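You operate a simulated robot arm through the tools that you are given. There is no shell and no other tool. Be economical: measure what you need, move in short steps, check, and stop when the job is done.

The job below is to be done with a simulated two-armed robot. You get a single attempt, and the scene is never put back.

TASK
Put two of the bushes from the front of the wall bench on the brown job sheet there. Fetch the silver clamp from the fittings bench and stand it on the third shelf from the bottom of the grey rack. Open the middle bench drawer, fetch the silver cap from the black bench mat and set it in the middle drawer of the steel bench and shut the drawer again. Put the 97 part roll from the steel bench on the shelf under the packing table. Open the bottom bench drawer. Do these in any order. Set down upright: silver clamp, part roll.

It is judged by the outcome, as a careful person would: the job done as asked, and still so three seconds after it is handed in. It fails if anything else is knocked over, pushed out of place, dropped, spilled or broken. Lids that push on must go on centred and level and be pressed home; caps that screw on are set level and turned clockwise until they are tight. Flat cloth is picked up by pressing the open fingertips on it (5 to 10 N) and closing them slowly along it; thin cloth reads only 2 to 8 mm in the jaws.

THE ROBOT
Two 7-joint arms with fingered hands on one trunk, on a base that drives. Base frame: it is fixed to the floor where the robot stands at the start and does not move with it; the origin is under the middle of the robot, x ahead of it, y to its left, z up; the surface under the hand at the start is at about z = 86. Units: cm, degrees, N and s.
The left shoulder is at the start at [7, 14.5, 101.2], the right one opposite. With the tool pointing down near the work surface each hand reaches from about 42 to 80 cm from the robot's upright axis, wherever it stands, measured 20 degrees to its own side. Places, roughly: bottom bench drawer [-720, 160, 20]; bush (5x5x4 cm) [50, -10, 90]; job sheet [50, 50, 75]; middle bench drawer [-720, 160, 50]; middle drawer of the steel bench [-740, 160, 40]; part roll [-750, 350, 100]; shelf under the packing table [-760, 580, 20]; silver cap (7x7x5 cm) [-730, 30, 90]; silver clamp (4x6x10 cm) [-730, -60, 90]; third shelf of the grey rack [-410, -250, 110]. Payload 3.5 kg a hand.
The tool frame of a hand sits at the grasp point between the pads (the TCP): z along the fingers, y along the line on which they close. The tips reach 2.5 cm beyond it. The gripper opens to 8.8 cm. The gripper's body begins 2.9 cm behind the TCP. The gripper is a hand of 4 fingers: y runs from the thumb to the fingers, the wrist lies at [-1.3, -9.7, -16.2] in the tool frame, and closing takes about 1.5 s.
Orientation is that of the tool frame in the base frame, as a unit quaternion [x, y, z, w]. With the fingers straight down and the wrist toward the robot, the tool's x, y and z point along [0, 1, 0], [1, 0, 0] and [0, 0, -1] of the base frame.

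THE INTERFACE
- The arms move only by the tool play_rows. It takes "left_commands", "right_commands" or both (then of equal length, played together; a hand with none holds still); each is text: rows parted by semicolons, each of 6 numbers parted by spaces: the shift along the base's x, y, z in units of 250 mm (1.0 is 250 mm), then the turn, a rotation vector about the base's x, y, z in units of 180 degrees (1.0 is 180 degrees). In form: dx dy dz rx ry rz; .... A call has 1 to 20 rows; each row is the pose to reach, as a shift and turn from the pose commanded when the call began. "left_grip" and "right_grip" are, for a hand that has rows, the gripper command, from -1 (fully open) to 1 (shut), values between in proportion, set as the call begins (left out, the last holds). A call with a number of a shift or a turn outside -1 to 1 is refused whole. A row lasts 0.2 s, in which the tool goes at most 5 cm and 8.6 degrees; a call with a longer step from one row to the next is refused whole, and so is a gripper value outside its range. Where a pose cannot be reached the arm comes as near as it can. A force on the tool above 40 N (or 10 N above the force at the start of the call, whichever is more), or a blocked arm, ends the call early, and 0.2 s more pass. Each finger travels about 4.5 cm/s and halts on what it meets, pressing with about 24 N; the grip force reading is that of the motor and also rises with nothing between the fingers. The clock runs only during rows and for 0.2 s after the last one: add rows that repeat a pose to give the fingers time. The reply holds the time, the measured pose of the TCP, the force on the tool along the base axes, the opening and the grip force, in the units named above and with some noise, with the torque about the TCP (base axes, N m) and any sound that the robot's microphone picked up, and new pictures: "pictures" is both (left out), scene, wrist or none (wrist: the cameras of the hands that moved).
- Cameras (640 x 400 px; columns grow to the right, rows downward): "scene" is now at [12.11, 4.59, 132.35]; the picture's right is [0.55, -0.84, 0.00], its down [-0.54, -0.35, -0.76] and it looks along [0.64, 0.42, -0.65] (base axes); focal length 249 px, centre (320, 200). "left" rides on the left gripper at [-6.4, -8.3, -9.8] in its tool frame; the picture's right is [-0.62, -0.37, 0.69], its down [0.71, -0.63, 0.30] and it looks along [0.32, 0.68, 0.65] (tool axes); focal length 265 px, centre (320, 200). "right" rides on the right gripper at [6.4, -8.3, -9.8] in its tool frame; the picture's right is [-0.62, 0.37, -0.69], its down [-0.71, -0.63, 0.30] and it looks along [-0.32, 0.68, 0.65] (tool axes); focal length 265 px, centre (320, 200). There is no depth. A picture from a camera that has moved, and an enlarged one, comes with that camera's place and axes in the base frame and with its lens.
- move_column(by): slides the trunk up (or, below 0, down) by that many cm; the arms and the scene camera ride with it, the base frame stays. It gives what a move gives, with no picture.
- roll_base(legs): drives the robot by 1 to 6 legs, each [ahead, left, turn to the left] in cm, cm and degrees, along the robot's own axes; the way and the turn of a leg run together, so that a leg with both is an arc; at most 150 cm and 180 degrees a leg. The arms and the cameras ride along, it lands a little off, and it stops where it bumps. It gives what a move gives, and a new picture of the scene camera.
- set_fingers(index, middle, ring, thumb_bend, thumb_turn, hand): sets how far each is bent, from 0 (flat) to 100 (curled in); at 30 the hand is open as for a grip, at 70 the pads meet at the TCP. One left out holds its place. A second passes; each finger stops where it meets its share of the squeeze, and holds until it gets a number again. A gripper value or a shape takes the hand back. It gives what a move gives, with no picture; readings hold the bend of each and the force on the fingers (four entries, about 0 where the hand has none), thumb and palm. thumb_turn goes from beside the hand (0) to across from the fingers (100), as for a grip.
- hand_shape(shape, hand): the hand has 4 fingers and takes this shape, open, in about a second: jaw (thumb against the fingers, like two jaws); tri (thumb and two fingers); tip (a fingertip pinch); poke (one finger out to press); point (the index stretched); flat (the hand flat); cup (the hand cupped); fist (a fist). The gripper value then closes the fingers along that shape, each until it touches; the sizes above hold for jaw. It gives what a move gives, with no picture.
- pan_tilt(pan, tilt): turns the head with the scene camera to pan (to the left, within 86 degrees either way) and tilt (down, from -29 to 69), counted from straight ahead of the robot. It gives what a move gives, and a new picture of the scene camera.
- enlarge(camera, box): a new picture of the part [left, top, right, bottom] of that camera's present view, enlarged. It takes no simulated time.
- hand_in(): hands the job in; it is judged then, once.

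Work in short steps. Places have to be worked out from the pictures, the camera data and where the tool is seen: move nearer, look again, correct. Check each grasp and each placing, and mend what went wrong. You have 196 turns and 260 pictures in all, those below and enlarged ones among them. Open the grippers and draw the arms clear of the work before you hand the job in, unless the task says otherwise; then end with one line.

The tools are called after ">>>" by a JSON object that holds its "name" and its "arguments". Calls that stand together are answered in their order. play_rows: Moves the arms, as the interface text tells. Its arguments: {"type":"object","properties":{"left_commands":{"type":"string"},"left_grip":{"type":"number"},"right_commands":{"type":"string"},"right_grip":{"type":"number"},"pictures":{"type":"string","enum":["both","scene","wrist","none"]}},"required":[]} The other tools are called the same way: move_column (by) slides the trunk up or down; hand_shape (shape, hand) gives the hand a shape; set_fingers (index, middle, ring, thumb_bend, thumb_turn, hand) moves the fingers one by one; roll_base (legs) drives the base; pan_tilt (pan, tilt) turns the head that bears the scene camera; enlarge (camera, box) takes an enlarged picture of a part of a camera's view; hand_in () hands the job in.

At the start:

```text
time_s: 0.0
left_position: [35.86, 43.42, 113.49]
left_tcp_rot: [0.707, 0.707, 0.0, 0.0]
left_ft_force: [-0.2, -0.3, -0.8]
left_moment: [0.02, 0.02, -0.02]
left_gripper_width: 8.76
left_grasp_force: 0.1
left_shape: jaw
left_bend: [30.0, 30.0, 30.0, 30.0, 98.0]
left_finger forces: [0.1, 0.1, 0.1, 0.0, 0.0, 0.1]
right_position: [56.09, 1.34, 109.28]
right_tcp_rot: [0.707, 0.707, 0.0, 0.0]
right_ft_force: [-0.7, -0.6, -0.6]
right_moment: [-0.02, 0.04, 0.01]
right_gripper_width: 8.77
right_grasp_force: 0.0
right_shape: jaw
right_bend: [30.0, 30.0, 30.0, 30.0, 98.0]
right_finger forces: [0.1, 0.0, 0.1, 0.0, 0.1, 0.1]
trunk travel left (down, up): [-57.5, 26.5]
robot x, y, heading: [-0.31, 0.45, -0.1]
head pan, tilt: [33.2, 40.4]
```

scene: 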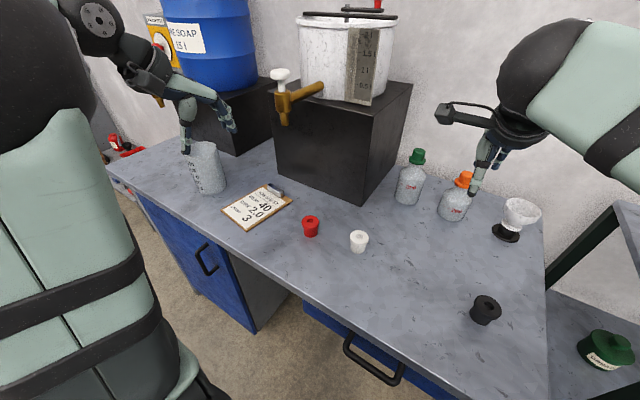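
right: 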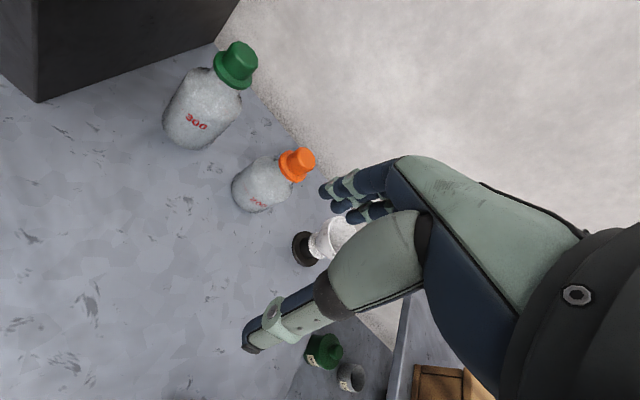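
left: 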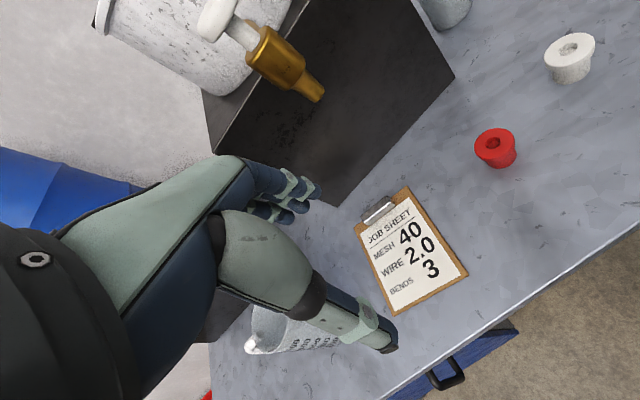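

Both views put the red bush near [46.2, 29.3], the white near [48.4, 17.4] and the job sheet centred near [45.5, 47]. I bring the left hand above the red bush and check.

>>> {"name": "play_rows", "arguments": {"left_commands": "0.08 -0.11 -0.1 0 0 0;0.16 -0.22 -0.2 0 0 0;0.24 -0.33 -0.3 0 0 0;0.32 -0.44 -0.4 0 0 0;0.41 -0.56 -0.52 0 0 0;0.41 -0.56 -0.52 0 0 0", "left_grip": -1}}

```text
time_s: 1.4
left_position: [46.06, 29.47, 100.34]
left_tcp_rot: [0.707, 0.707, 0.0, 0.0]
left_ft_force: [0.4, -0.2, 0.0]
left_moment: [-0.02, 0.03, -0.03]
left_gripper_width: 8.79
left_grasp_force: 0.0
left_shape: jaw
left_bend: [30.0, 30.0, 30.0, 30.0, 98.0]
left_finger forces: [0.0, 0.0, 0.1, 0.0, 0.0, 0.1]
right_position: [55.95, 1.48, 109.32]
right_tcp_rot: [0.707, 0.707, 0.0, 0.0]
right_ft_force: [1.7, -0.7, 0.2]
right_moment: [0.02, 0.0, -0.02]
right_gripper_width: 8.76
right_grasp_force: 0.1
right_shape: jaw
right_bend: [30.0, 30.0, 30.0, 30.0, 98.0]
right_finger forces: [0.0, 0.0, 0.0, 0.1, 0.1, 0.0]
trunk travel left (down, up): [-57.5, 26.5]
robot x, y, heading: [0.45, 0.18, 0.1]
head pan, tilt: [33.2, 40.4]
camera scene: at [12.04, 4.62, 132.36], right [0.55, -0.84, 0.0], down [-0.54, -0.35, -0.76], along [0.64, 0.42, -0.65], focal length 249 px, centre (320, 200)
camera left: at [37.67, 22.95, 110.16], right [-0.37, -0.62, -0.69], down [-0.63, 0.71, -0.3], along [0.68, 0.32, -0.65], focal length 265 px, centre (320, 200)
```

scene: 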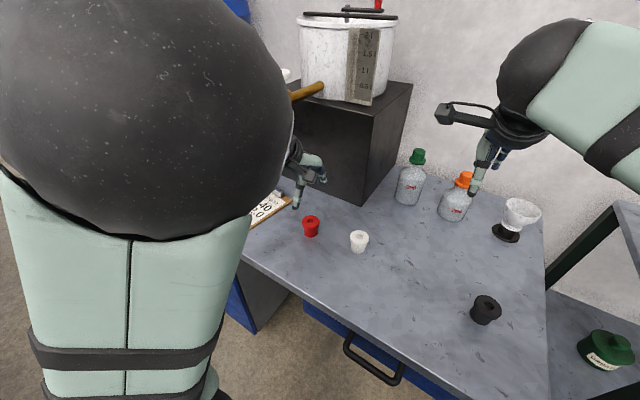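
left: 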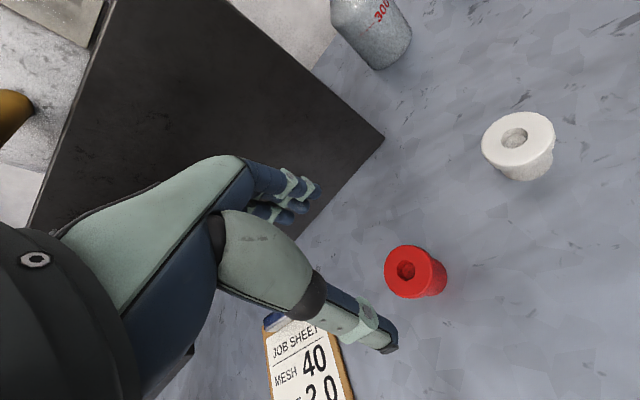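

The red bush lies at [45.9, 29.4], right under the hand. I descend and close.

>>> {"name": "play_rows", "arguments": {"left_commands": "0 0 -0.15 0 0 0;0 0 -0.3 0 0 0;0 0 -0.4 0 0 0;0 0 -0.46 0 0 0;0 0 -0.46 0 0 0", "left_grip": -1, "pictures": "wrist"}}

>>> {"name": "play_rows", "arguments": {"left_commands": "0 0 0 0 0 0;0 0 0 0 0 0;0 0 0 0 0 0;0 0 0 0 0 0;0 0 0 0 0 0;0 0 0 0 0 0;0 0 0 0 0 0;0 0 0 0 0 0", "left_grip": 1, "pictures": "wrist"}}

```text
time_s: 2.6
left_position: [46.02, 29.44, 89.0]
left_tcp_rot: [0.708, 0.706, 0.0, 0.001]
left_ft_force: [0.3, 0.0, -0.1]
left_moment: [-0.03, -0.01, 0.0]
left_gripper_width: 8.77
left_grasp_force: 0.1
left_shape: jaw
left_bend: [30.0, 30.0, 30.0, 30.0, 98.0]
left_finger forces: [0.0, 0.0, 0.1, 0.0, 0.1, 0.0]
right_position: [56.16, 1.37, 109.24]
right_tcp_rot: [0.707, 0.707, 0.0, 0.001]
right_ft_force: [-0.4, 0.5, 0.0]
right_moment: [0.03, 0.0, -0.01]
right_gripper_width: 8.76
right_grasp_force: 0.1
right_shape: jaw
right_bend: [30.0, 30.0, 30.0, 30.0, 98.0]
right_finger forces: [0.1, 0.0, 0.0, 0.1, 0.1, 0.0]
trunk travel left (down, up): [-57.5, 26.5]
robot x, y, heading: [-0.2, -0.12, -0.2]
head pan, tilt: [33.2, 40.4]
camera left: at [37.65, 22.95, 98.83], right [-0.37, -0.62, -0.69], down [-0.63, 0.71, -0.3], along [0.68, 0.32, -0.65], focal length 265 px, centre (320, 200)
```

left: 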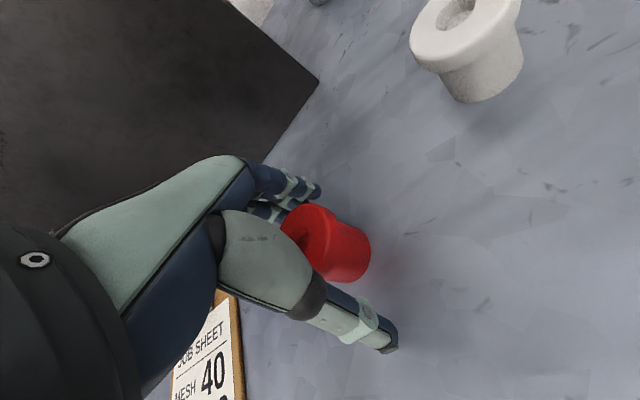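

```text
time_s: 4.4
left_position: [45.88, 29.37, 88.9]
left_tcp_rot: [0.707, 0.707, 0.0, 0.001]
left_ft_force: [0.6, -0.6, -0.2]
left_moment: [0.03, 0.01, 0.03]
left_gripper_width: 2.75
left_grasp_force: 24.2
left_shape: jaw
left_bend: [74.0, 53.0, 59.0, 75.0, 100.0]
left_finger forces: [13.0, 7.4, 0.0, 0.0, 20.6, 0.0]
right_position: [56.05, 1.35, 109.33]
right_tcp_rot: [0.707, 0.707, 0.0, -0.001]
right_ft_force: [0.0, 0.4, -0.4]
right_moment: [-0.02, 0.01, 0.03]
right_gripper_width: 8.79
right_grasp_force: 0.1
right_shape: jaw
right_bend: [30.0, 30.0, 30.0, 30.0, 98.0]
right_finger forces: [0.0, 0.0, 0.0, 0.0, 0.0, 0.1]
trunk travel left (down, up): [-57.5, 26.5]
robot x, y, heading: [-0.14, 0.04, 0.0]
head pan, tilt: [33.2, 40.4]
camera left: at [37.67, 22.97, 98.85], right [-0.37, -0.62, -0.69], down [-0.63, 0.71, -0.3], along [0.68, 0.32, -0.65], focal length 265 px, centre (320, 200)
```

left: 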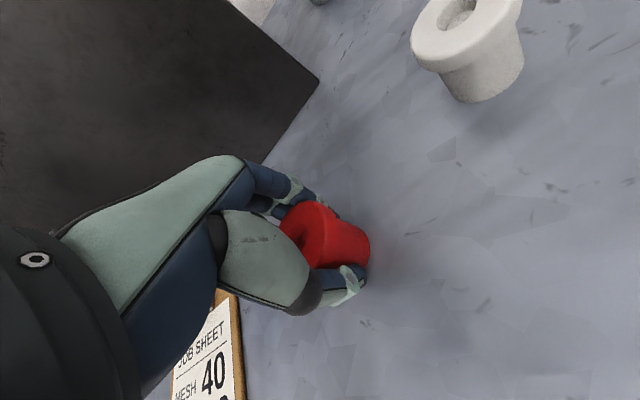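

The red bush is gripped, so I lift it and carry it over the sheet.

>>> {"name": "play_rows", "arguments": {"left_commands": "0 0 0.12 0 0 0;0 0 0.28 0 0 0;0.02 0.18 0.28 0 0 0;0.04 0.36 0.28 0 0 0;0.06 0.54 0.28 0 0 0;0.07 0.7 0.28 0 0 0;0.08 0.84 0.28 0 0 0;0.08 0.84 0.28 0 0 0"}}

```text
time_s: 6.2
left_position: [48.01, 50.58, 95.86]
left_tcp_rot: [0.707, 0.707, 0.0, 0.0]
left_ft_force: [-0.3, -0.1, -0.3]
left_moment: [-0.01, 0.02, -0.03]
left_gripper_width: 2.72
left_grasp_force: 24.0
left_shape: jaw
left_bend: [74.0, 53.0, 59.0, 75.0, 100.0]
left_finger forces: [13.4, 7.5, 0.1, 0.0, 20.5, 0.1]
right_position: [56.06, 1.2, 109.21]
right_tcp_rot: [0.707, 0.707, -0.001, 0.0]
right_ft_force: [-0.4, 0.1, -1.1]
right_moment: [0.04, -0.01, 0.03]
right_gripper_width: 8.78
right_grasp_force: 0.1
right_shape: jaw
right_bend: [30.0, 30.0, 30.0, 30.0, 98.0]
right_finger forces: [0.0, 0.1, 0.1, 0.1, 0.0, 0.0]
trunk travel left (down, up): [-57.5, 26.5]
robot x, y, heading: [0.05, -0.2, -0.3]
head pan, tilt: [33.2, 40.4]
camera scene: at [12.13, 4.5, 132.35], right [0.55, -0.84, 0.0], down [-0.54, -0.35, -0.76], along [0.64, 0.42, -0.65], focal length 249 px, centre (320, 200)
camera left: at [39.68, 44.08, 105.85], right [-0.37, -0.62, -0.69], down [-0.63, 0.71, -0.3], along [0.68, 0.32, -0.65], focal length 265 px, centre (320, 200)
```

scene: 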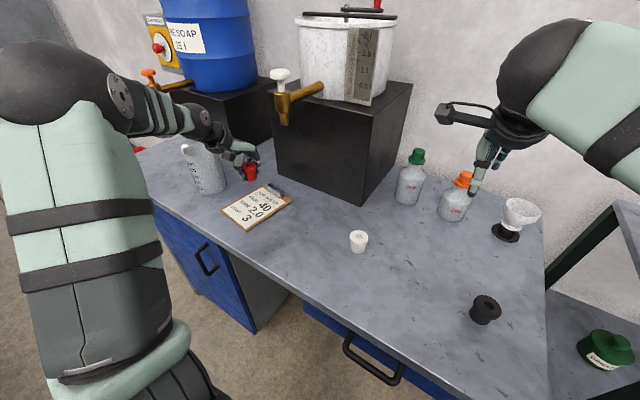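
left: 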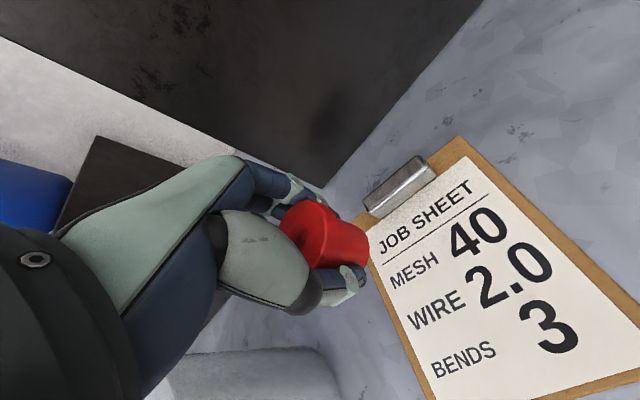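

The sheet spans about x 39–53, y 41–53, tilted, with the clip from x≈52. I place the red bush at about [48.3, 48.7] and lower it slowly.

>>> {"name": "play_rows", "arguments": {"left_commands": "0.015 -0.075 0 0 0 0;0.015 -0.075 -0.1 0 0 0;0.015 -0.075 -0.2 0 0 0;0.015 -0.075 -0.235 0 0 0;0.015 -0.075 -0.245 0 0 0;0.015 -0.075 -0.25 0 0 0;0.015 -0.075 -0.25 0 0 0", "pictures": "wrist"}}

```text
time_s: 7.8
left_position: [48.4, 48.55, 89.65]
left_tcp_rot: [0.707, 0.707, 0.0, 0.0]
left_ft_force: [-0.6, 0.4, -0.4]
left_moment: [-0.03, 0.05, 0.02]
left_gripper_width: 2.71
left_grasp_force: 24.2
left_shape: jaw
left_bend: [74.0, 53.0, 59.0, 75.0, 100.0]
left_finger forces: [13.4, 8.3, 0.1, 0.0, 20.7, 0.1]
right_position: [56.08, 1.4, 109.25]
right_tcp_rot: [0.707, 0.707, 0.0, 0.0]
right_ft_force: [-0.5, -0.1, 0.4]
right_moment: [-0.02, -0.02, -0.03]
right_gripper_width: 8.77
right_grasp_force: 0.0
right_shape: jaw
right_bend: [30.0, 30.0, 30.0, 30.0, 98.0]
right_finger forces: [0.1, 0.1, 0.0, 0.0, 0.0, 0.1]
trunk travel left (down, up): [-57.5, 26.5]
robot x, y, heading: [-0.2, -0.18, 0.2]
head pan, tilt: [33.2, 40.4]
camera left: at [40.14, 42.1, 99.5], right [-0.37, -0.62, -0.69], down [-0.63, 0.71, -0.3], along [0.68, 0.32, -0.65], focal length 265 px, centre (320, 200)
```

left: 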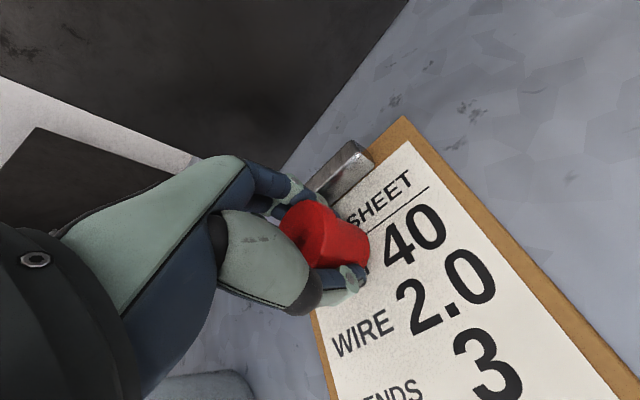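

No contact yet, so I lower a little more.

>>> {"name": "play_rows", "arguments": {"left_commands": "0 0 -0.008 0 0 0;0 0 -0.014 0 0 0;0 0 -0.02 0 0 0;0 0 -0.02 0 0 0", "pictures": "none"}}

```text
time_s: 8.8
left_position: [48.36, 48.44, 89.18]
left_tcp_rot: [0.707, 0.708, 0.002, 0.001]
left_ft_force: [-1.4, 1.8, 9.8]
left_moment: [0.03, -0.12, 0.03]
left_gripper_width: 2.74
left_grasp_force: 23.6
left_shape: jaw
left_bend: [74.0, 53.0, 59.0, 75.0, 100.0]
left_finger forces: [13.5, 11.9, 0.0, 0.0, 21.9, 0.0]
right_position: [55.93, 1.2, 109.45]
right_tcp_rot: [0.707, 0.707, 0.0, 0.001]
right_ft_force: [0.0, 0.5, 0.6]
right_moment: [0.01, 0.02, 0.02]
right_gripper_width: 8.76
right_grasp_force: 0.1
right_shape: jaw
right_bend: [30.0, 30.0, 30.0, 30.0, 98.0]
right_finger forces: [0.0, 0.0, 0.0, 0.0, 0.1, 0.1]
trunk travel left (down, up): [-57.5, 26.5]
robot x, y, heading: [-0.04, 0.03, 0.2]
head pan, tilt: [33.2, 40.4]
```

In contact with the sheet at 10 N. I open partially (to spare the clip), raise and check.

>>> {"name": "play_rows", "arguments": {"left_commands": "0 0 0.01 0 0 0;0 0 0.01 0 0 0;0 0 0.01 0 0 0;0 0 0.01 0 0 0;0 0 0.01 0 0 0;0 0 0.01 0 0 0", "left_grip": -0.5, "pictures": "wrist"}}

```text
time_s: 10.2
left_position: [48.48, 48.58, 89.21]
left_tcp_rot: [0.707, 0.707, 0.001, -0.001]
left_ft_force: [0.1, 1.1, 0.1]
left_moment: [-0.03, 0.02, 0.01]
left_gripper_width: 6.58
left_grasp_force: 0.1
left_shape: jaw
left_bend: [27.0, 36.0, 33.0, 54.0, 99.0]
left_finger forces: [0.0, 0.5, 0.0, 0.0, 0.0, 0.0]
right_position: [56.07, 1.35, 109.25]
right_tcp_rot: [0.706, 0.708, 0.001, 0.0]
right_ft_force: [0.5, 0.0, -0.3]
right_moment: [-0.03, 0.0, 0.01]
right_gripper_width: 8.76
right_grasp_force: 0.0
right_shape: jaw
right_bend: [30.0, 30.0, 30.0, 30.0, 98.0]
right_finger forces: [0.1, 0.0, 0.0, 0.0, 0.0, 0.0]
trunk travel left (down, up): [-57.5, 26.5]
robot x, y, heading: [-0.1, 0.41, 0.0]
head pan, tilt: [33.2, 40.4]
camera left: at [40.16, 42.08, 99.26], right [-0.37, -0.62, -0.69], down [-0.63, 0.71, -0.3], along [0.68, 0.32, -0.65], focal length 265 px, centre (320, 200)
```

left: 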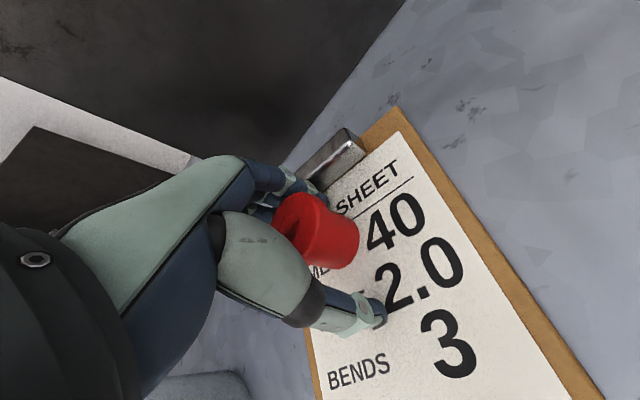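

The fingertips nudged the clip about half a centimetre; the bush is standing on the sheet. I lift straight up.

>>> {"name": "play_rows", "arguments": {"left_commands": "0 0 0.08 0 0 0;0 0 0.2 0 0 0;0 0 0.38 0 0 0;0 0 0.5 0 0 0;0 0 0.5 0 0 0"}}

```text
time_s: 11.4
left_position: [48.44, 48.6, 102.05]
left_tcp_rot: [0.707, 0.707, -0.001, 0.0]
left_ft_force: [0.6, 0.8, 0.1]
left_moment: [-0.01, -0.02, -0.02]
left_gripper_width: 6.57
left_grasp_force: 0.2
left_shape: jaw
left_bend: [27.0, 36.0, 33.0, 54.0, 99.0]
left_finger forces: [0.0, 0.0, 0.0, 0.0, 0.1, 0.0]
right_position: [56.09, 1.42, 109.33]
right_tcp_rot: [0.707, 0.707, 0.0, 0.0]
right_ft_force: [-1.1, -0.1, -0.2]
right_moment: [0.01, -0.01, 0.0]
right_gripper_width: 8.76
right_grasp_force: 0.1
right_shape: jaw
right_bend: [30.0, 30.0, 30.0, 30.0, 98.0]
right_finger forces: [0.0, 0.0, 0.1, 0.0, 0.0, 0.0]
trunk travel left (down, up): [-57.5, 26.5]
robot x, y, heading: [0.3, 0.08, 0.3]
head pan, tilt: [33.2, 40.4]
camera scene: at [12.16, 4.62, 132.34], right [0.55, -0.84, 0.0], down [-0.54, -0.35, -0.76], along [0.64, 0.42, -0.65], focal length 249 px, centre (320, 200)
camera left: at [40.22, 42.04, 111.95], right [-0.37, -0.62, -0.69], down [-0.63, 0.71, -0.3], along [0.68, 0.32, -0.65], focal length 265 px, centre (320, 200)
```

scene: 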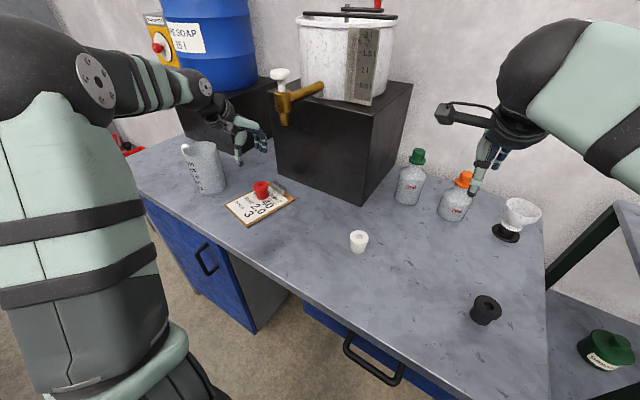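
left: 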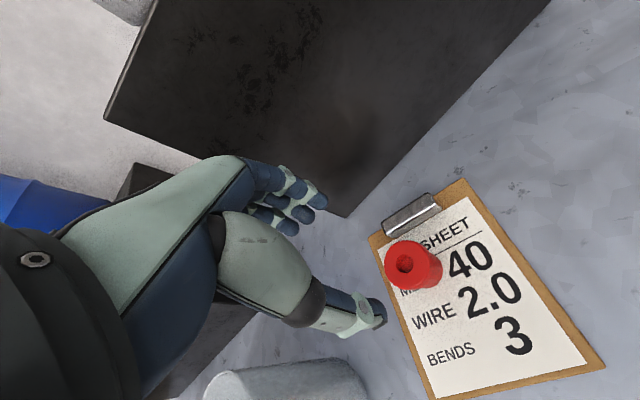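

Red is in place on the sheet. Now over to the white bush.

>>> {"name": "play_rows", "arguments": {"left_commands": "0 -0.18 0 0 0 0;0 -0.36 0 0 0 0;0 -0.54 0 0 0 0;0 -0.72 0 0 0 0;0 -0.9 0 0 0 0;0 -1 0 0 0 0", "left_grip": -1, "pictures": "none"}}

>>> {"name": "play_rows", "arguments": {"left_commands": "-0.02 -0.15 -0.04 0 0 0;-0.03 -0.243 -0.08 0 0 0;-0.03 -0.243 -0.08 0 0 0", "pictures": "wrist"}}

```text
time_s: 12.8
left_position: [48.4, 23.46, 101.79]
left_tcp_rot: [0.707, 0.707, 0.001, 0.0]
left_ft_force: [0.0, 0.4, -0.2]
left_moment: [-0.03, -0.01, 0.0]
left_gripper_width: 8.76
left_grasp_force: 0.1
left_shape: jaw
left_bend: [30.0, 30.0, 30.0, 30.0, 98.0]
left_finger forces: [0.0, 0.0, 0.0, 0.0, 0.0, 0.1]
right_position: [56.06, 1.27, 109.29]
right_tcp_rot: [0.707, 0.707, 0.0, 0.0]
right_ft_force: [-0.9, -0.7, -0.2]
right_moment: [-0.01, -0.02, -0.03]
right_gripper_width: 8.76
right_grasp_force: 0.0
right_shape: jaw
right_bend: [30.0, 30.0, 30.0, 30.0, 98.0]
right_finger forces: [0.0, 0.0, 0.1, 0.0, 0.0, 0.0]
trunk travel left (down, up): [-57.5, 26.5]
robot x, y, heading: [-0.07, -0.36, -0.3]
head pan, tilt: [33.2, 40.4]
```

```text
time_s: 13.6
left_position: [48.74, 17.95, 99.84]
left_tcp_rot: [0.707, 0.707, -0.003, 0.008]
left_ft_force: [-0.1, -0.8, -0.1]
left_moment: [0.02, 0.06, 0.01]
left_gripper_width: 8.82
left_grasp_force: 0.0
left_shape: jaw
left_bend: [30.0, 30.0, 30.0, 30.0, 98.0]
left_finger forces: [0.1, 0.0, 0.0, 0.1, 0.1, 0.0]
left hand out of reach, approached as far as the arm can: row 1, 2, 3
right_position: [56.09, 1.31, 109.24]
right_tcp_rot: [0.707, 0.708, 0.0, 0.0]
right_ft_force: [-0.2, -0.3, -0.4]
right_moment: [0.01, 0.05, 0.0]
right_gripper_width: 8.77
right_grasp_force: 0.1
right_shape: jaw
right_bend: [30.0, 30.0, 30.0, 30.0, 98.0]
right_finger forces: [0.0, 0.0, 0.0, 0.1, 0.1, 0.0]
trunk travel left (down, up): [-57.5, 26.5]
robot x, y, heading: [-0.02, -0.32, 0.1]
head pan, tilt: [33.2, 40.4]
camera left: at [40.47, 11.56, 109.81], right [-0.36, -0.63, -0.69], down [-0.63, 0.71, -0.32], along [0.69, 0.31, -0.65], focal length 265 px, centre (320, 200)
```

left: 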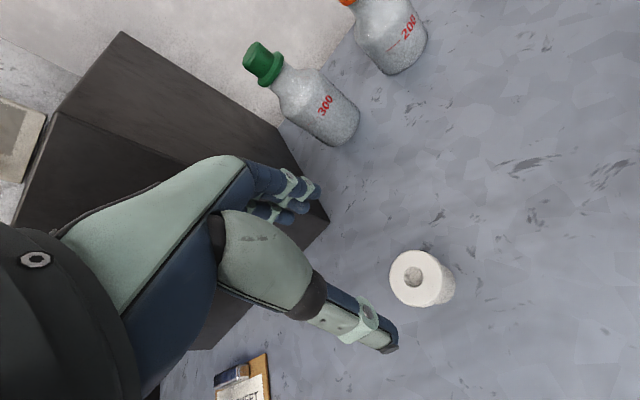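

The left arm is at its limit here; the white bush is at [48.1, 17.6]. I shift the base 10 cm to the right.

>>> {"name": "roll_base", "arguments": {"legs": [[0, -10, 0]]}}

```text
time_s: 14.8
left_position: [48.85, 8.34, 99.55]
left_tcp_rot: [0.706, 0.709, -0.005, 0.005]
left_ft_force: [0.9, 0.2, 0.5]
left_moment: [-0.01, -0.01, 0.01]
left_gripper_width: 8.78
left_grasp_force: 0.0
left_shape: jaw
left_bend: [30.0, 30.0, 30.0, 30.0, 98.0]
left_finger forces: [0.0, 0.1, 0.0, 0.0, 0.0, 0.0]
right_position: [56.11, -8.5, 109.32]
right_tcp_rot: [0.706, 0.708, 0.0, 0.0]
right_ft_force: [0.5, 0.2, 0.3]
right_moment: [0.01, -0.01, -0.04]
right_gripper_width: 8.77
right_grasp_force: 0.1
right_shape: jaw
right_bend: [30.0, 30.0, 30.0, 30.0, 98.0]
right_finger forces: [0.0, 0.0, 0.1, 0.0, 0.0, 0.0]
trunk travel left (down, up): [-57.5, 26.5]
robot x, y, heading: [0.36, -9.86, 0.1]
head pan, tilt: [33.2, 40.4]
camera scene: at [12.1, -5.42, 132.35], right [0.55, -0.84, 0.0], down [-0.54, -0.36, -0.76], along [0.64, 0.42, -0.65], focal length 249 px, centre (320, 200)
```

scene: 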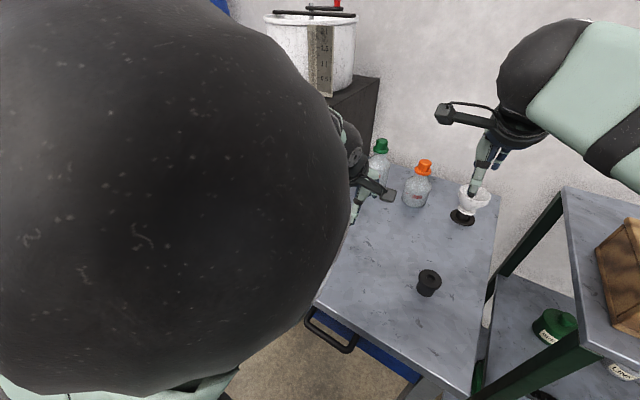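

Now back to the white bush by +9.3 cm in y.

>>> {"name": "play_rows", "arguments": {"left_commands": "-0.01 0.18 0 0 0 0;-0.03 0.37 0 0 0 0;-0.03 0.37 0 0 0 0", "pictures": "wrist"}}

```text
time_s: 15.6
left_position: [48.27, 17.37, 99.43]
left_tcp_rot: [0.705, 0.709, -0.006, 0.005]
left_ft_force: [0.0, -0.8, 0.2]
left_moment: [0.01, -0.01, -0.02]
left_gripper_width: 8.79
left_grasp_force: 0.1
left_shape: jaw
left_bend: [30.0, 30.0, 30.0, 30.0, 98.0]
left_finger forces: [0.0, 0.1, 0.0, 0.0, 0.0, 0.0]
right_position: [56.06, -8.65, 109.23]
right_tcp_rot: [0.707, 0.708, 0.001, 0.0]
right_ft_force: [1.1, 0.2, 0.0]
right_moment: [-0.01, -0.01, 0.0]
right_gripper_width: 8.79
right_grasp_force: 0.1
right_shape: jaw
right_bend: [30.0, 30.0, 30.0, 30.0, 98.0]
right_finger forces: [0.0, 0.0, 0.0, 0.1, 0.0, 0.1]
trunk travel left (down, up): [-57.5, 26.5]
robot x, y, heading: [0.08, -9.97, -0.1]
head pan, tilt: [33.2, 40.4]
camera left: at [40.0, 11.04, 109.52], right [-0.37, -0.63, -0.68], down [-0.63, 0.71, -0.31], along [0.68, 0.32, -0.66], focal length 265 px, centre (320, 200)
```

left: 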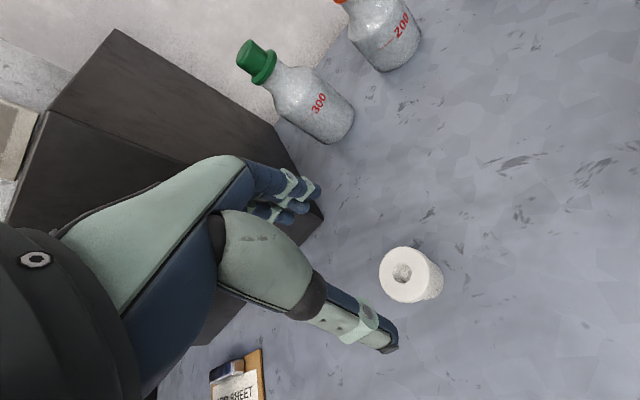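

Aligned with the white bush. Descend, close, lift.

>>> {"name": "play_rows", "arguments": {"left_commands": "0 0.008 -0.15 0 0 0;0 0.008 -0.3 0 0 0;0 0.008 -0.38 0 0 0;0 0.008 -0.42 0 0 0;0 0.008 -0.42 0 0 0", "pictures": "none"}}

>>> {"name": "play_rows", "arguments": {"left_commands": "0 0 0 0 0 0;0 0 0 0 0 0;0 0 0 0 0 0;0 0 0 0 0 0;0 0 0 0 0 0;0 0 0 0 0 0;0 0 0 0 0 0;0 0 0 0 0 0", "left_grip": 1, "pictures": "none"}}

>>> {"name": "play_rows", "arguments": {"left_commands": "0 0 0.12 0 0 0;0 0 0.3 0 0 0;-0.04 0.18 0.3 0 0 0;-0.08 0.36 0.3 0 0 0;-0.12 0.54 0.3 0 0 0;-0.16 0.7 0.3 0 0 0;-0.2 0.86 0.3 0 0 0;-0.21 1 0.3 0 0 0;-0.21 1 0.3 0 0 0"}}

```text
time_s: 16.8
left_position: [48.25, 17.65, 89.12]
left_tcp_rot: [0.705, 0.709, -0.006, 0.005]
left_ft_force: [-0.2, -0.4, 0.1]
left_moment: [0.04, 0.02, 0.02]
left_gripper_width: 8.76
left_grasp_force: 0.0
left_shape: jaw
left_bend: [30.0, 30.0, 30.0, 30.0, 98.0]
left_finger forces: [0.0, 0.0, 0.0, 0.0, 0.0, 0.0]
right_position: [56.12, -8.39, 109.24]
right_tcp_rot: [0.706, 0.708, -0.001, 0.0]
right_ft_force: [0.0, 0.3, 0.0]
right_moment: [-0.02, 0.01, 0.02]
right_gripper_width: 8.75
right_grasp_force: 0.1
right_shape: jaw
right_bend: [30.0, 30.0, 30.0, 30.0, 98.0]
right_finger forces: [0.0, 0.0, 0.0, 0.1, 0.0, 0.1]
trunk travel left (down, up): [-57.5, 26.5]
robot x, y, heading: [0.05, -10.0, 0.3]
head pan, tilt: [33.2, 40.4]
```

```text
time_s: 18.6
left_position: [48.06, 17.72, 89.06]
left_tcp_rot: [0.706, 0.708, -0.006, 0.005]
left_ft_force: [0.3, 0.7, 0.2]
left_moment: [-0.02, 0.0, 0.01]
left_gripper_width: 2.71
left_grasp_force: 23.9
left_shape: jaw
left_bend: [74.0, 54.0, 59.0, 75.0, 100.0]
left_finger forces: [13.2, 7.0, 0.0, 0.1, 20.6, 0.0]
right_position: [56.01, -8.6, 109.27]
right_tcp_rot: [0.707, 0.708, 0.0, 0.0]
right_ft_force: [-0.1, 0.5, 0.3]
right_moment: [0.03, 0.02, 0.0]
right_gripper_width: 8.75
right_grasp_force: 0.1
right_shape: jaw
right_bend: [30.0, 30.0, 30.0, 30.0, 98.0]
right_finger forces: [0.0, 0.0, 0.0, 0.0, 0.0, 0.0]
trunk travel left (down, up): [-57.5, 26.5]
robot x, y, heading: [-0.17, -10.0, -0.1]
head pan, tilt: [33.2, 40.4]
```

```text
time_s: 20.6
left_position: [42.78, 42.91, 96.6]
left_tcp_rot: [0.705, 0.709, -0.004, 0.005]
left_ft_force: [0.1, 0.2, -0.9]
left_moment: [-0.02, -0.01, 0.02]
left_gripper_width: 2.7
left_grasp_force: 24.2
left_shape: jaw
left_bend: [74.0, 54.0, 59.0, 75.0, 100.0]
left_finger forces: [13.4, 7.3, 0.0, 0.1, 20.5, 0.0]
right_position: [56.1, -8.58, 109.29]
right_tcp_rot: [0.707, 0.708, 0.001, 0.0]
right_ft_force: [0.1, 0.7, 0.1]
right_moment: [0.01, 0.03, 0.01]
right_gripper_width: 8.76
right_grasp_force: 0.1
right_shape: jaw
right_bend: [30.0, 30.0, 30.0, 30.0, 98.0]
right_finger forces: [0.1, 0.1, 0.1, 0.0, 0.0, 0.0]
trunk travel left (down, up): [-57.5, 26.5]
robot x, y, heading: [-0.09, -9.89, -0.0]
head pan, tilt: [33.2, 40.4]
camera scene: at [12.1, -5.5, 132.35], right [0.55, -0.84, 0.0], down [-0.54, -0.35, -0.76], along [0.64, 0.42, -0.65], focal length 249 px, centre (320, 200)
camera left: at [34.53, 36.45, 106.69], right [-0.37, -0.63, -0.68], down [-0.63, 0.71, -0.31], along [0.68, 0.32, -0.66], focal length 265 px, centre (320, 200)
```

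scene: 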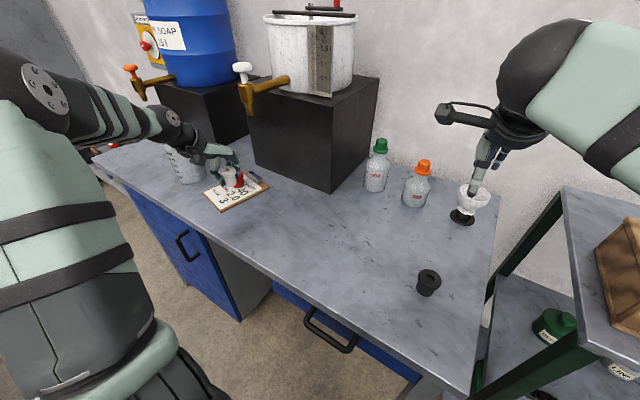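
left: 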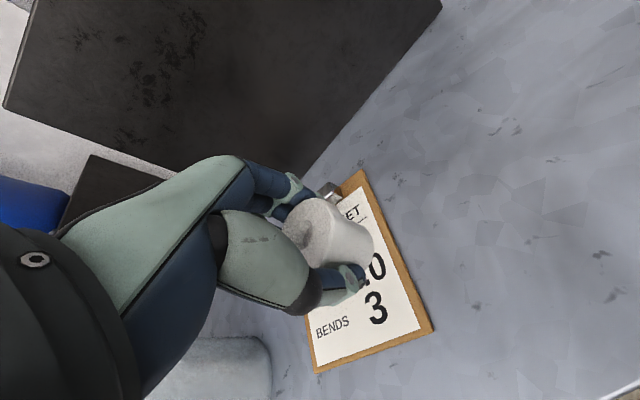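

I place the white bush near [42, 46] on the lower part of the sheet.

>>> {"name": "play_rows", "arguments": {"left_commands": "-0.03 0.124 0 0 0 0;-0.03 0.124 -0.12 0 0 0;-0.03 0.124 -0.22 0 0 0;-0.03 0.124 -0.26 0 0 0;-0.03 0.124 -0.28 0 0 0;-0.03 0.124 -0.288 0 0 0;-0.03 0.124 -0.288 0 0 0", "pictures": "wrist"}}

```text
time_s: 22.1
left_position: [42.19, 45.74, 89.44]
left_tcp_rot: [0.705, 0.709, -0.004, 0.006]
left_ft_force: [-0.5, 0.5, 8.6]
left_moment: [0.01, -0.05, 0.02]
left_gripper_width: 2.72
left_grasp_force: 24.5
left_shape: jaw
left_bend: [74.0, 54.0, 59.0, 75.0, 100.0]
left_finger forces: [13.8, 8.6, 0.0, 0.0, 21.8, 0.0]
right_position: [56.03, -8.6, 109.32]
right_tcp_rot: [0.707, 0.707, 0.0, 0.0]
right_ft_force: [-0.2, 0.1, 0.1]
right_moment: [0.0, 0.0, -0.02]
right_gripper_width: 8.78
right_grasp_force: 0.1
right_shape: jaw
right_bend: [30.0, 30.0, 30.0, 30.0, 98.0]
right_finger forces: [0.0, 0.1, 0.1, 0.0, 0.0, 0.0]
trunk travel left (down, up): [-57.5, 26.5]
robot x, y, heading: [0.07, -10.08, -0.2]
head pan, tilt: [33.2, 40.4]
camera left: at [33.8, 39.36, 99.47], right [-0.36, -0.63, -0.69], down [-0.63, 0.71, -0.31], along [0.68, 0.32, -0.66], focal length 265 px, centre (320, 200)
```

left: 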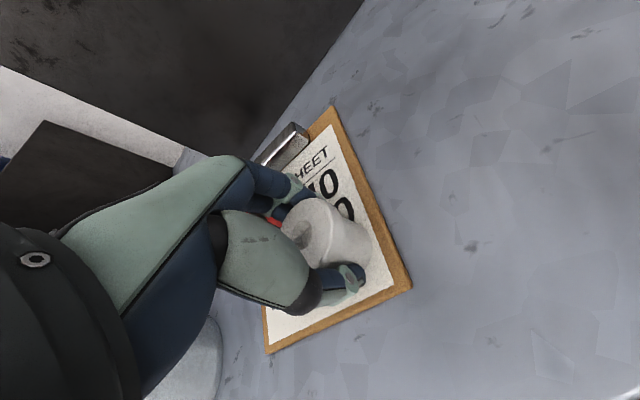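

Contact at 8.6 N on the sheet. I open partially and lift.

>>> {"name": "play_rows", "arguments": {"left_commands": "0 0 0.012 0 0 0;0 0 0.012 0 0 0;0 0 0.012 0 0 0;0 0 0.012 0 0 0;0 0 0.012 0 0 0", "left_grip": -0.38, "pictures": "none"}}

>>> {"name": "play_rows", "arguments": {"left_commands": "0 0 0.08 0 0 0;0 0 0.2 0 0 0;0 0 0.38 0 0 0;0 0 0.5 0 0 0;0 0 0.6 0 0 0;0 0 0.6 0 0 0"}}

```text
time_s: 23.4
left_position: [42.11, 45.71, 89.69]
left_tcp_rot: [0.705, 0.709, -0.005, 0.005]
left_ft_force: [-0.4, -0.1, 1.1]
left_moment: [0.0, 0.0, 0.0]
left_gripper_width: 6.03
left_grasp_force: 0.0
left_shape: jaw
left_bend: [28.0, 37.0, 34.0, 59.0, 100.0]
left_finger forces: [0.0, 0.0, 0.1, 0.1, 0.0, 0.0]
right_position: [56.21, -8.59, 109.21]
right_tcp_rot: [0.706, 0.708, 0.001, 0.0]
right_ft_force: [-0.1, 0.2, -0.4]
right_moment: [-0.01, 0.01, 0.01]
right_gripper_width: 8.76
right_grasp_force: 0.0
right_shape: jaw
right_bend: [30.0, 30.0, 30.0, 30.0, 98.0]
right_finger forces: [0.0, 0.0, 0.0, 0.1, 0.0, 0.0]
trunk travel left (down, up): [-57.5, 26.5]
robot x, y, heading: [-0.08, -9.76, 0.1]
head pan, tilt: [33.2, 40.4]
```

```text
time_s: 24.8
left_position: [42.26, 45.76, 104.47]
left_tcp_rot: [0.706, 0.709, -0.006, 0.005]
left_ft_force: [-0.3, 0.7, 1.0]
left_moment: [0.04, -0.02, 0.03]
left_gripper_width: 6.06
left_grasp_force: 0.0
left_shape: jaw
left_bend: [28.0, 37.0, 34.0, 59.0, 100.0]
left_finger forces: [0.0, 0.0, 0.0, 0.1, 0.0, 0.0]
right_position: [56.12, -8.58, 109.3]
right_tcp_rot: [0.706, 0.708, 0.0, -0.001]
right_ft_force: [0.5, -0.6, 0.4]
right_moment: [-0.01, 0.01, -0.02]
right_gripper_width: 8.76
right_grasp_force: 0.0
right_shape: jaw
right_bend: [30.0, 30.0, 30.0, 30.0, 98.0]
right_finger forces: [0.1, 0.0, 0.0, 0.0, 0.1, 0.1]
trunk travel left (down, up): [-57.5, 26.5]
robot x, y, heading: [-0.07, -9.64, 0.2]
head pan, tilt: [33.2, 40.4]
camera scene: at [12.13, -5.4, 132.35], right [0.55, -0.84, 0.0], down [-0.54, -0.36, -0.76], along [0.64, 0.42, -0.65], focal length 249 px, centre (320, 200)
camera left: at [33.99, 39.35, 114.53], right [-0.37, -0.63, -0.68], down [-0.63, 0.71, -0.31], along [0.68, 0.32, -0.66], focal length 265 px, centre (320, 200)
```

scene: 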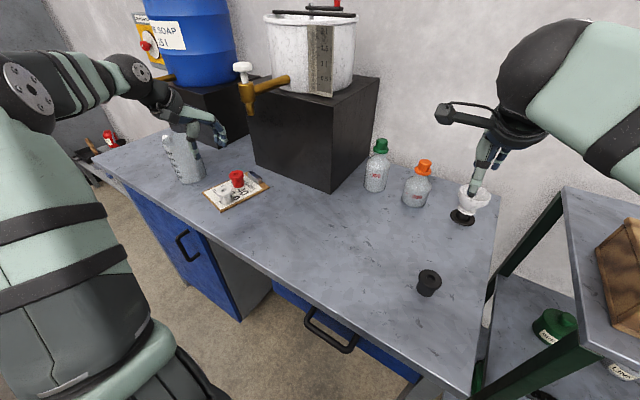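
left: 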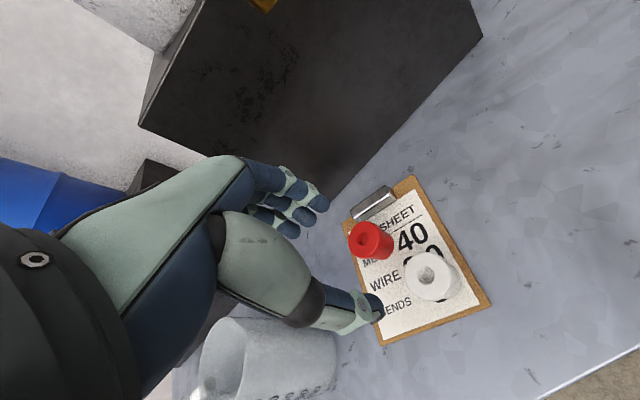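

Both bushes stand on the sheet. I raise the left arm, back off and turn around to see the room.

>>> {"name": "play_rows", "arguments": {"left_commands": "0 0 0.18 0 0 0;-0.1 -0.05 0.36 0 0 0;-0.2 -0.1 0.4 0 0 0", "left_grip": -1, "right_commands": "-0.1 0 0.1 0 0 0;-0.2 0 0.2 0 0 0;-0.3 0 0.24 0 0 0", "pictures": "none"}}

>>> {"name": "roll_base", "arguments": {"legs": [[-45, 0, 0], [0, 0, 90]]}}

>>> {"name": "pan_tilt", "arguments": {"pan": 60, "tilt": 15}}

```text
refused: row 2 steps farther than a row can; nothing moved
```

```text
time_s: 30.3
left_position: [-83.31, 47.24, 105.14]
left_tcp_rot: [0.169, 0.986, 0.01, 0.005]
left_ft_force: [8.8, -0.4, 2.8]
left_moment: [0.01, 0.69, 0.09]
left_gripper_width: 6.04
left_grasp_force: 0.1
left_shape: jaw
left_bend: [28.0, 37.0, 34.0, 59.0, 100.0]
left_finger forces: [0.0, 0.0, 0.0, 0.0, 0.1, 8.9]
right_position: [-28.66, 43.7, 109.11]
right_tcp_rot: [0.15, 0.989, 0.0, 0.0]
right_ft_force: [-0.8, -0.2, 0.2]
right_moment: [-0.02, -0.01, -0.02]
right_gripper_width: 8.8
right_grasp_force: 0.1
right_shape: jaw
right_bend: [30.0, 30.0, 30.0, 30.0, 98.0]
right_finger forces: [0.1, 0.0, 0.1, 0.0, 0.1, 0.0]
trunk travel left (down, up): [-57.5, 26.5]
robot x, y, heading: [-43.86, -10.02, 72.3]
head pan, tilt: [33.2, 40.4]
stopped in leg 2: the force on the tool passed its limit at 64 N (the readings are from after the stop); the commanded pose is now the measured one
camera scene: at [-44.77, 2.68, 132.36], right [0.96, 0.27, 0.0], down [0.18, -0.62, -0.76], along [-0.21, 0.73, -0.65], focal length 249 px, centre (320, 200)
```

scene: 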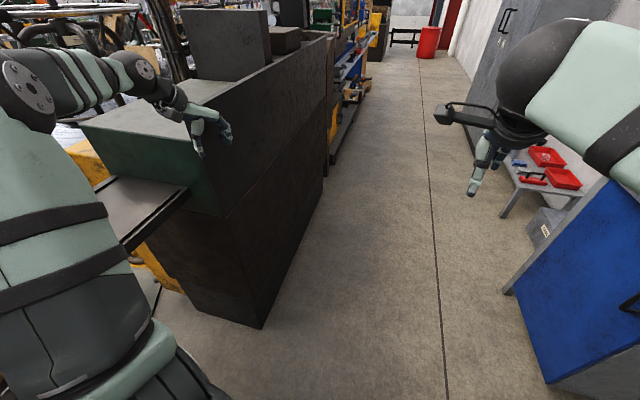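

```text
time_s: 31.2
left_position: [-83.28, 47.25, 105.16]
left_tcp_rot: [0.167, 0.986, 0.009, 0.005]
left_ft_force: [8.3, 1.0, 3.7]
left_moment: [-0.11, 0.73, 0.01]
left_gripper_width: 6.06
left_grasp_force: 0.1
left_shape: jaw
left_bend: [28.0, 37.0, 34.0, 59.0, 100.0]
left_finger forces: [0.0, 0.0, 0.1, 0.0, 0.1, 9.6]
right_position: [-28.59, 43.77, 109.28]
right_tcp_rot: [0.15, 0.989, 0.001, -0.001]
right_ft_force: [-0.5, 0.2, -0.2]
right_moment: [0.0, -0.01, 0.0]
right_gripper_width: 8.77
right_grasp_force: 0.2
right_shape: jaw
right_bend: [30.0, 30.0, 30.0, 30.0, 98.0]
right_finger forces: [0.1, 0.0, 0.0, 0.0, 0.0, 0.1]
trunk travel left (down, up): [-57.5, 26.5]
robot x, y, heading: [-44.16, -10.4, 73.0]
head pan, tilt: [60.0, 15.0]
camera scene: at [-48.62, 1.43, 136.37], right [0.74, 0.68, 0.0], down [0.17, -0.19, -0.97], along [-0.66, 0.71, -0.26], focal length 249 px, centre (320, 200)
```

scene: 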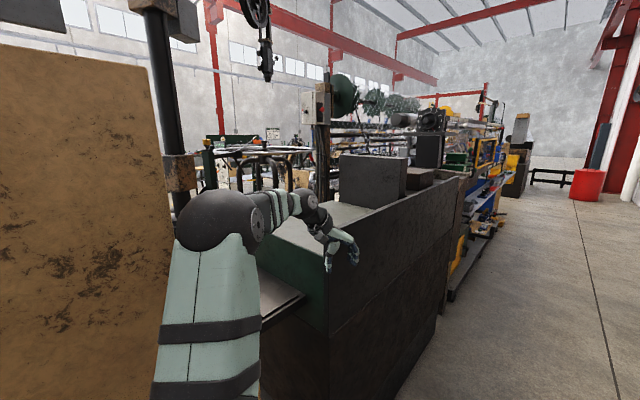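

The left hand touched the machine block behind the bench aisle. I turn back a bit to clear it, then tuck both hands in.

>>> {"name": "roll_base", "arguments": {"legs": [[0, 0, -30]]}}

```text
time_s: 33.1
left_position: [-49.52, 59.46, 104.9]
left_tcp_rot: [0.417, 0.909, 0.007, 0.008]
left_ft_force: [0.1, -0.5, 0.4]
left_moment: [0.02, 0.01, -0.02]
left_gripper_width: 6.05
left_grasp_force: 0.1
left_shape: jaw
left_bend: [28.0, 37.0, 34.0, 59.0, 100.0]
left_finger forces: [0.0, 0.1, 0.0, 0.0, 0.0, 0.0]
right_position: [-3.71, 28.9, 109.26]
right_tcp_rot: [0.401, 0.916, 0.0, 0.001]
right_ft_force: [0.8, -0.3, -0.2]
right_moment: [-0.01, 0.01, 0.03]
right_gripper_width: 8.75
right_grasp_force: 0.1
right_shape: jaw
right_bend: [30.0, 30.0, 30.0, 30.0, 98.0]
right_finger forces: [0.0, 0.0, 0.1, 0.0, 0.0, 0.1]
trunk travel left (down, up): [-57.5, 26.5]
robot x, y, heading: [-44.0, -10.15, 42.5]
head pan, tilt: [60.0, 15.0]
camera scene: at [-42.46, 2.33, 136.36], right [0.98, 0.22, 0.0], down [0.06, -0.25, -0.97], along [-0.21, 0.94, -0.26], focal length 249 px, centre (320, 200)
```

scene: 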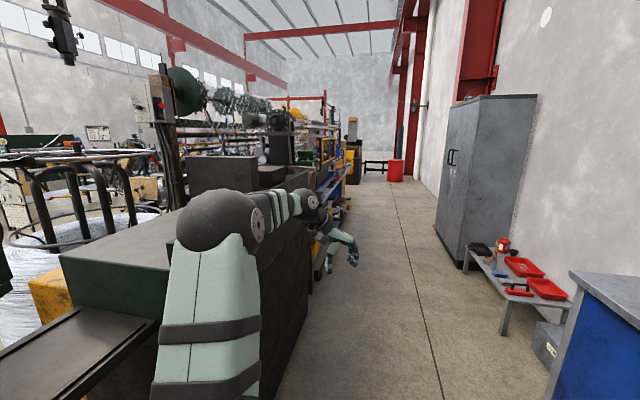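

I tuck both hands close in front of the trunk.

>>> {"name": "play_rows", "arguments": {"left_commands": "0.115 -0.125 0.0375 0 0 0;0.23 -0.25 0.075 0 0 0;0.345 -0.375 0.1125 0 0 0;0.46 -0.5 0.15 0 0 0;0.575 -0.625 0.1875 0 0 0;0.69 -0.75 0.225 0 0 0;0.805 -0.875 0.2625 0 0 0;0.92 -1 0.3 0 0 0", "left_grip": -1, "right_commands": "0.0145 -0.12 0.01 0 0 0;0.029 -0.24 0.02 0 0 0;0.0435 -0.36 0.03 0 0 0;0.058 -0.48 0.04 0 0 0;0.0725 -0.6 0.05 0 0 0;0.087 -0.72 0.06 0 0 0;0.1015 -0.84 0.07 0 0 0;0.116 -0.95 0.08 0 0 0", "pictures": "none"}}

>>> {"name": "pan_tilt", "arguments": {"pan": 86, "tilt": 20}}

>>> {"name": "pan_tilt", "arguments": {"pan": -86, "tilt": 20}}

```text
time_s: 34.9
left_position: [-25.91, 38.31, 113.86]
left_tcp_rot: [0.416, 0.909, 0.002, 0.013]
left_ft_force: [0.5, -0.2, -0.6]
left_moment: [0.03, -0.03, 0.0]
left_gripper_width: 8.77
left_grasp_force: 0.0
left_shape: jaw
left_bend: [30.0, 30.0, 30.0, 30.0, 98.0]
left_finger forces: [0.0, 0.0, 0.0, 0.0, 0.0, 0.0]
left hand out of reach, approached as far as the arm can: row 7, 8
right_position: [-0.73, 5.22, 111.36]
right_tcp_rot: [0.401, 0.916, 0.0, -0.001]
right_ft_force: [0.0, -0.6, -0.1]
right_moment: [-0.01, 0.0, -0.01]
right_gripper_width: 8.74
right_grasp_force: 0.0
right_shape: jaw
right_bend: [30.0, 30.0, 30.0, 30.0, 98.0]
right_finger forces: [0.1, 0.0, 0.1, 0.0, 0.1, 0.1]
trunk travel left (down, up): [-57.5, 26.5]
robot x, y, heading: [-43.81, -10.13, 42.8]
head pan, tilt: [60.0, 15.0]
```

```text
time_s: 35.8
left_position: [-26.02, 38.48, 113.96]
left_tcp_rot: [0.418, 0.908, 0.004, 0.014]
left_ft_force: [0.4, -0.9, 0.0]
left_moment: [0.01, -0.05, -0.03]
left_gripper_width: 8.76
left_grasp_force: 0.0
left_shape: jaw
left_bend: [30.0, 30.0, 30.0, 30.0, 98.0]
left_finger forces: [0.1, 0.0, 0.0, 0.0, 0.1, 0.0]
right_position: [-1.03, 5.24, 111.36]
right_tcp_rot: [0.402, 0.916, 0.0, 0.0]
right_ft_force: [-0.2, 0.2, 0.3]
right_moment: [-0.01, 0.01, 0.03]
right_gripper_width: 8.75
right_grasp_force: 0.0
right_shape: jaw
right_bend: [30.0, 30.0, 30.0, 30.0, 98.0]
right_finger forces: [0.0, 0.1, 0.1, 0.1, 0.1, 0.0]
trunk travel left (down, up): [-57.5, 26.5]
robot x, y, heading: [-43.83, -9.72, 42.7]
head pan, tilt: [85.9, 20.0]
camera scene: at [-46.2, 0.5, 135.55], right [0.78, 0.62, 0.0], down [0.21, -0.27, -0.94], along [-0.58, 0.74, -0.34], focal length 249 px, centre (320, 200)
```

scene: 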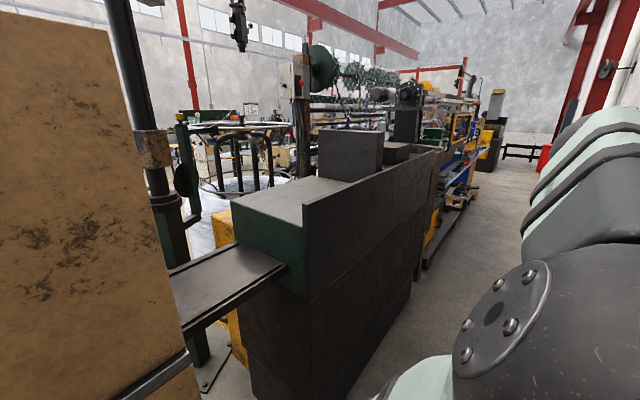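

```text
time_s: 38.4
left_position: [-26.05, 38.65, 113.72]
left_tcp_rot: [0.416, 0.909, 0.003, 0.012]
left_ft_force: [-0.2, -0.4, -0.1]
left_moment: [-0.02, -0.01, 0.02]
left_gripper_width: 8.78
left_grasp_force: 0.0
left_shape: jaw
left_bend: [30.0, 30.0, 30.0, 30.0, 98.0]
left_finger forces: [0.0, 0.1, 0.0, 0.0, 0.0, 0.0]
right_position: [-0.97, 5.26, 111.17]
right_tcp_rot: [0.401, 0.916, 0.001, 0.0]
right_ft_force: [0.5, 0.2, -0.7]
right_moment: [-0.01, -0.02, -0.02]
right_gripper_width: 8.77
right_grasp_force: 0.1
right_shape: jaw
right_bend: [30.0, 30.0, 30.0, 30.0, 98.0]
right_finger forces: [0.0, 0.0, 0.0, 0.1, 0.0, 0.0]
trunk travel left (down, up): [-57.5, 26.5]
robot x, y, heading: [-44.15, -10.24, 42.7]
head pan, tilt: [-85.9, 20.0]
camera scene: at [-33.63, -13.19, 135.55], right [-0.69, -0.73, 0.0], down [-0.25, 0.23, -0.94], along [0.68, -0.64, -0.34], focal length 249 px, centre (320, 200)
```

scene: 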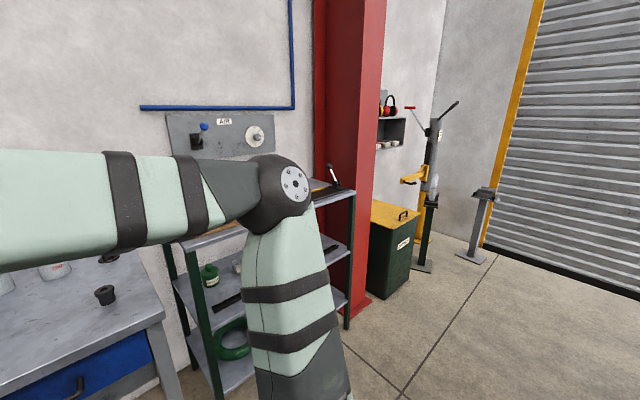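

South is open floor by the roller door. I turn right to look further south and west.

>>> {"name": "roll_base", "arguments": {"legs": [[0, 0, -60]]}}

```text
time_s: 41.5
left_position: [6.88, -0.91, 113.93]
left_tcp_rot: [0.813, 0.582, -0.003, 0.013]
left_ft_force: [-0.1, -0.7, -0.2]
left_moment: [0.01, 0.01, 0.01]
left_gripper_width: 8.77
left_grasp_force: 0.2
left_shape: jaw
left_bend: [30.0, 30.0, 30.0, 30.0, 98.0]
left_finger forces: [0.1, 0.1, 0.0, 0.1, 0.0, 0.0]
right_position: [-8.93, -39.47, 111.21]
right_tcp_rot: [0.803, 0.596, 0.0, 0.0]
right_ft_force: [0.1, -0.7, -1.0]
right_moment: [0.02, 0.02, 0.02]
right_gripper_width: 8.76
right_grasp_force: 0.0
right_shape: jaw
right_bend: [30.0, 30.0, 30.0, 30.0, 98.0]
right_finger forces: [0.1, 0.0, 0.0, 0.1, 0.0, 0.0]
trunk travel left (down, up): [-57.5, 26.5]
robot x, y, heading: [-44.09, -10.15, -16.8]
head pan, tilt: [-85.9, 20.0]
camera scene: at [-41.36, -20.73, 135.55], right [-0.97, 0.22, 0.0], down [0.08, 0.33, -0.94], along [-0.21, -0.92, -0.34], focal length 249 px, centre (320, 200)
```

scene: 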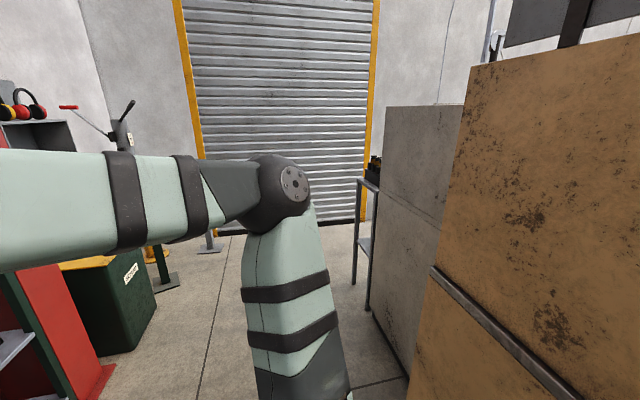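

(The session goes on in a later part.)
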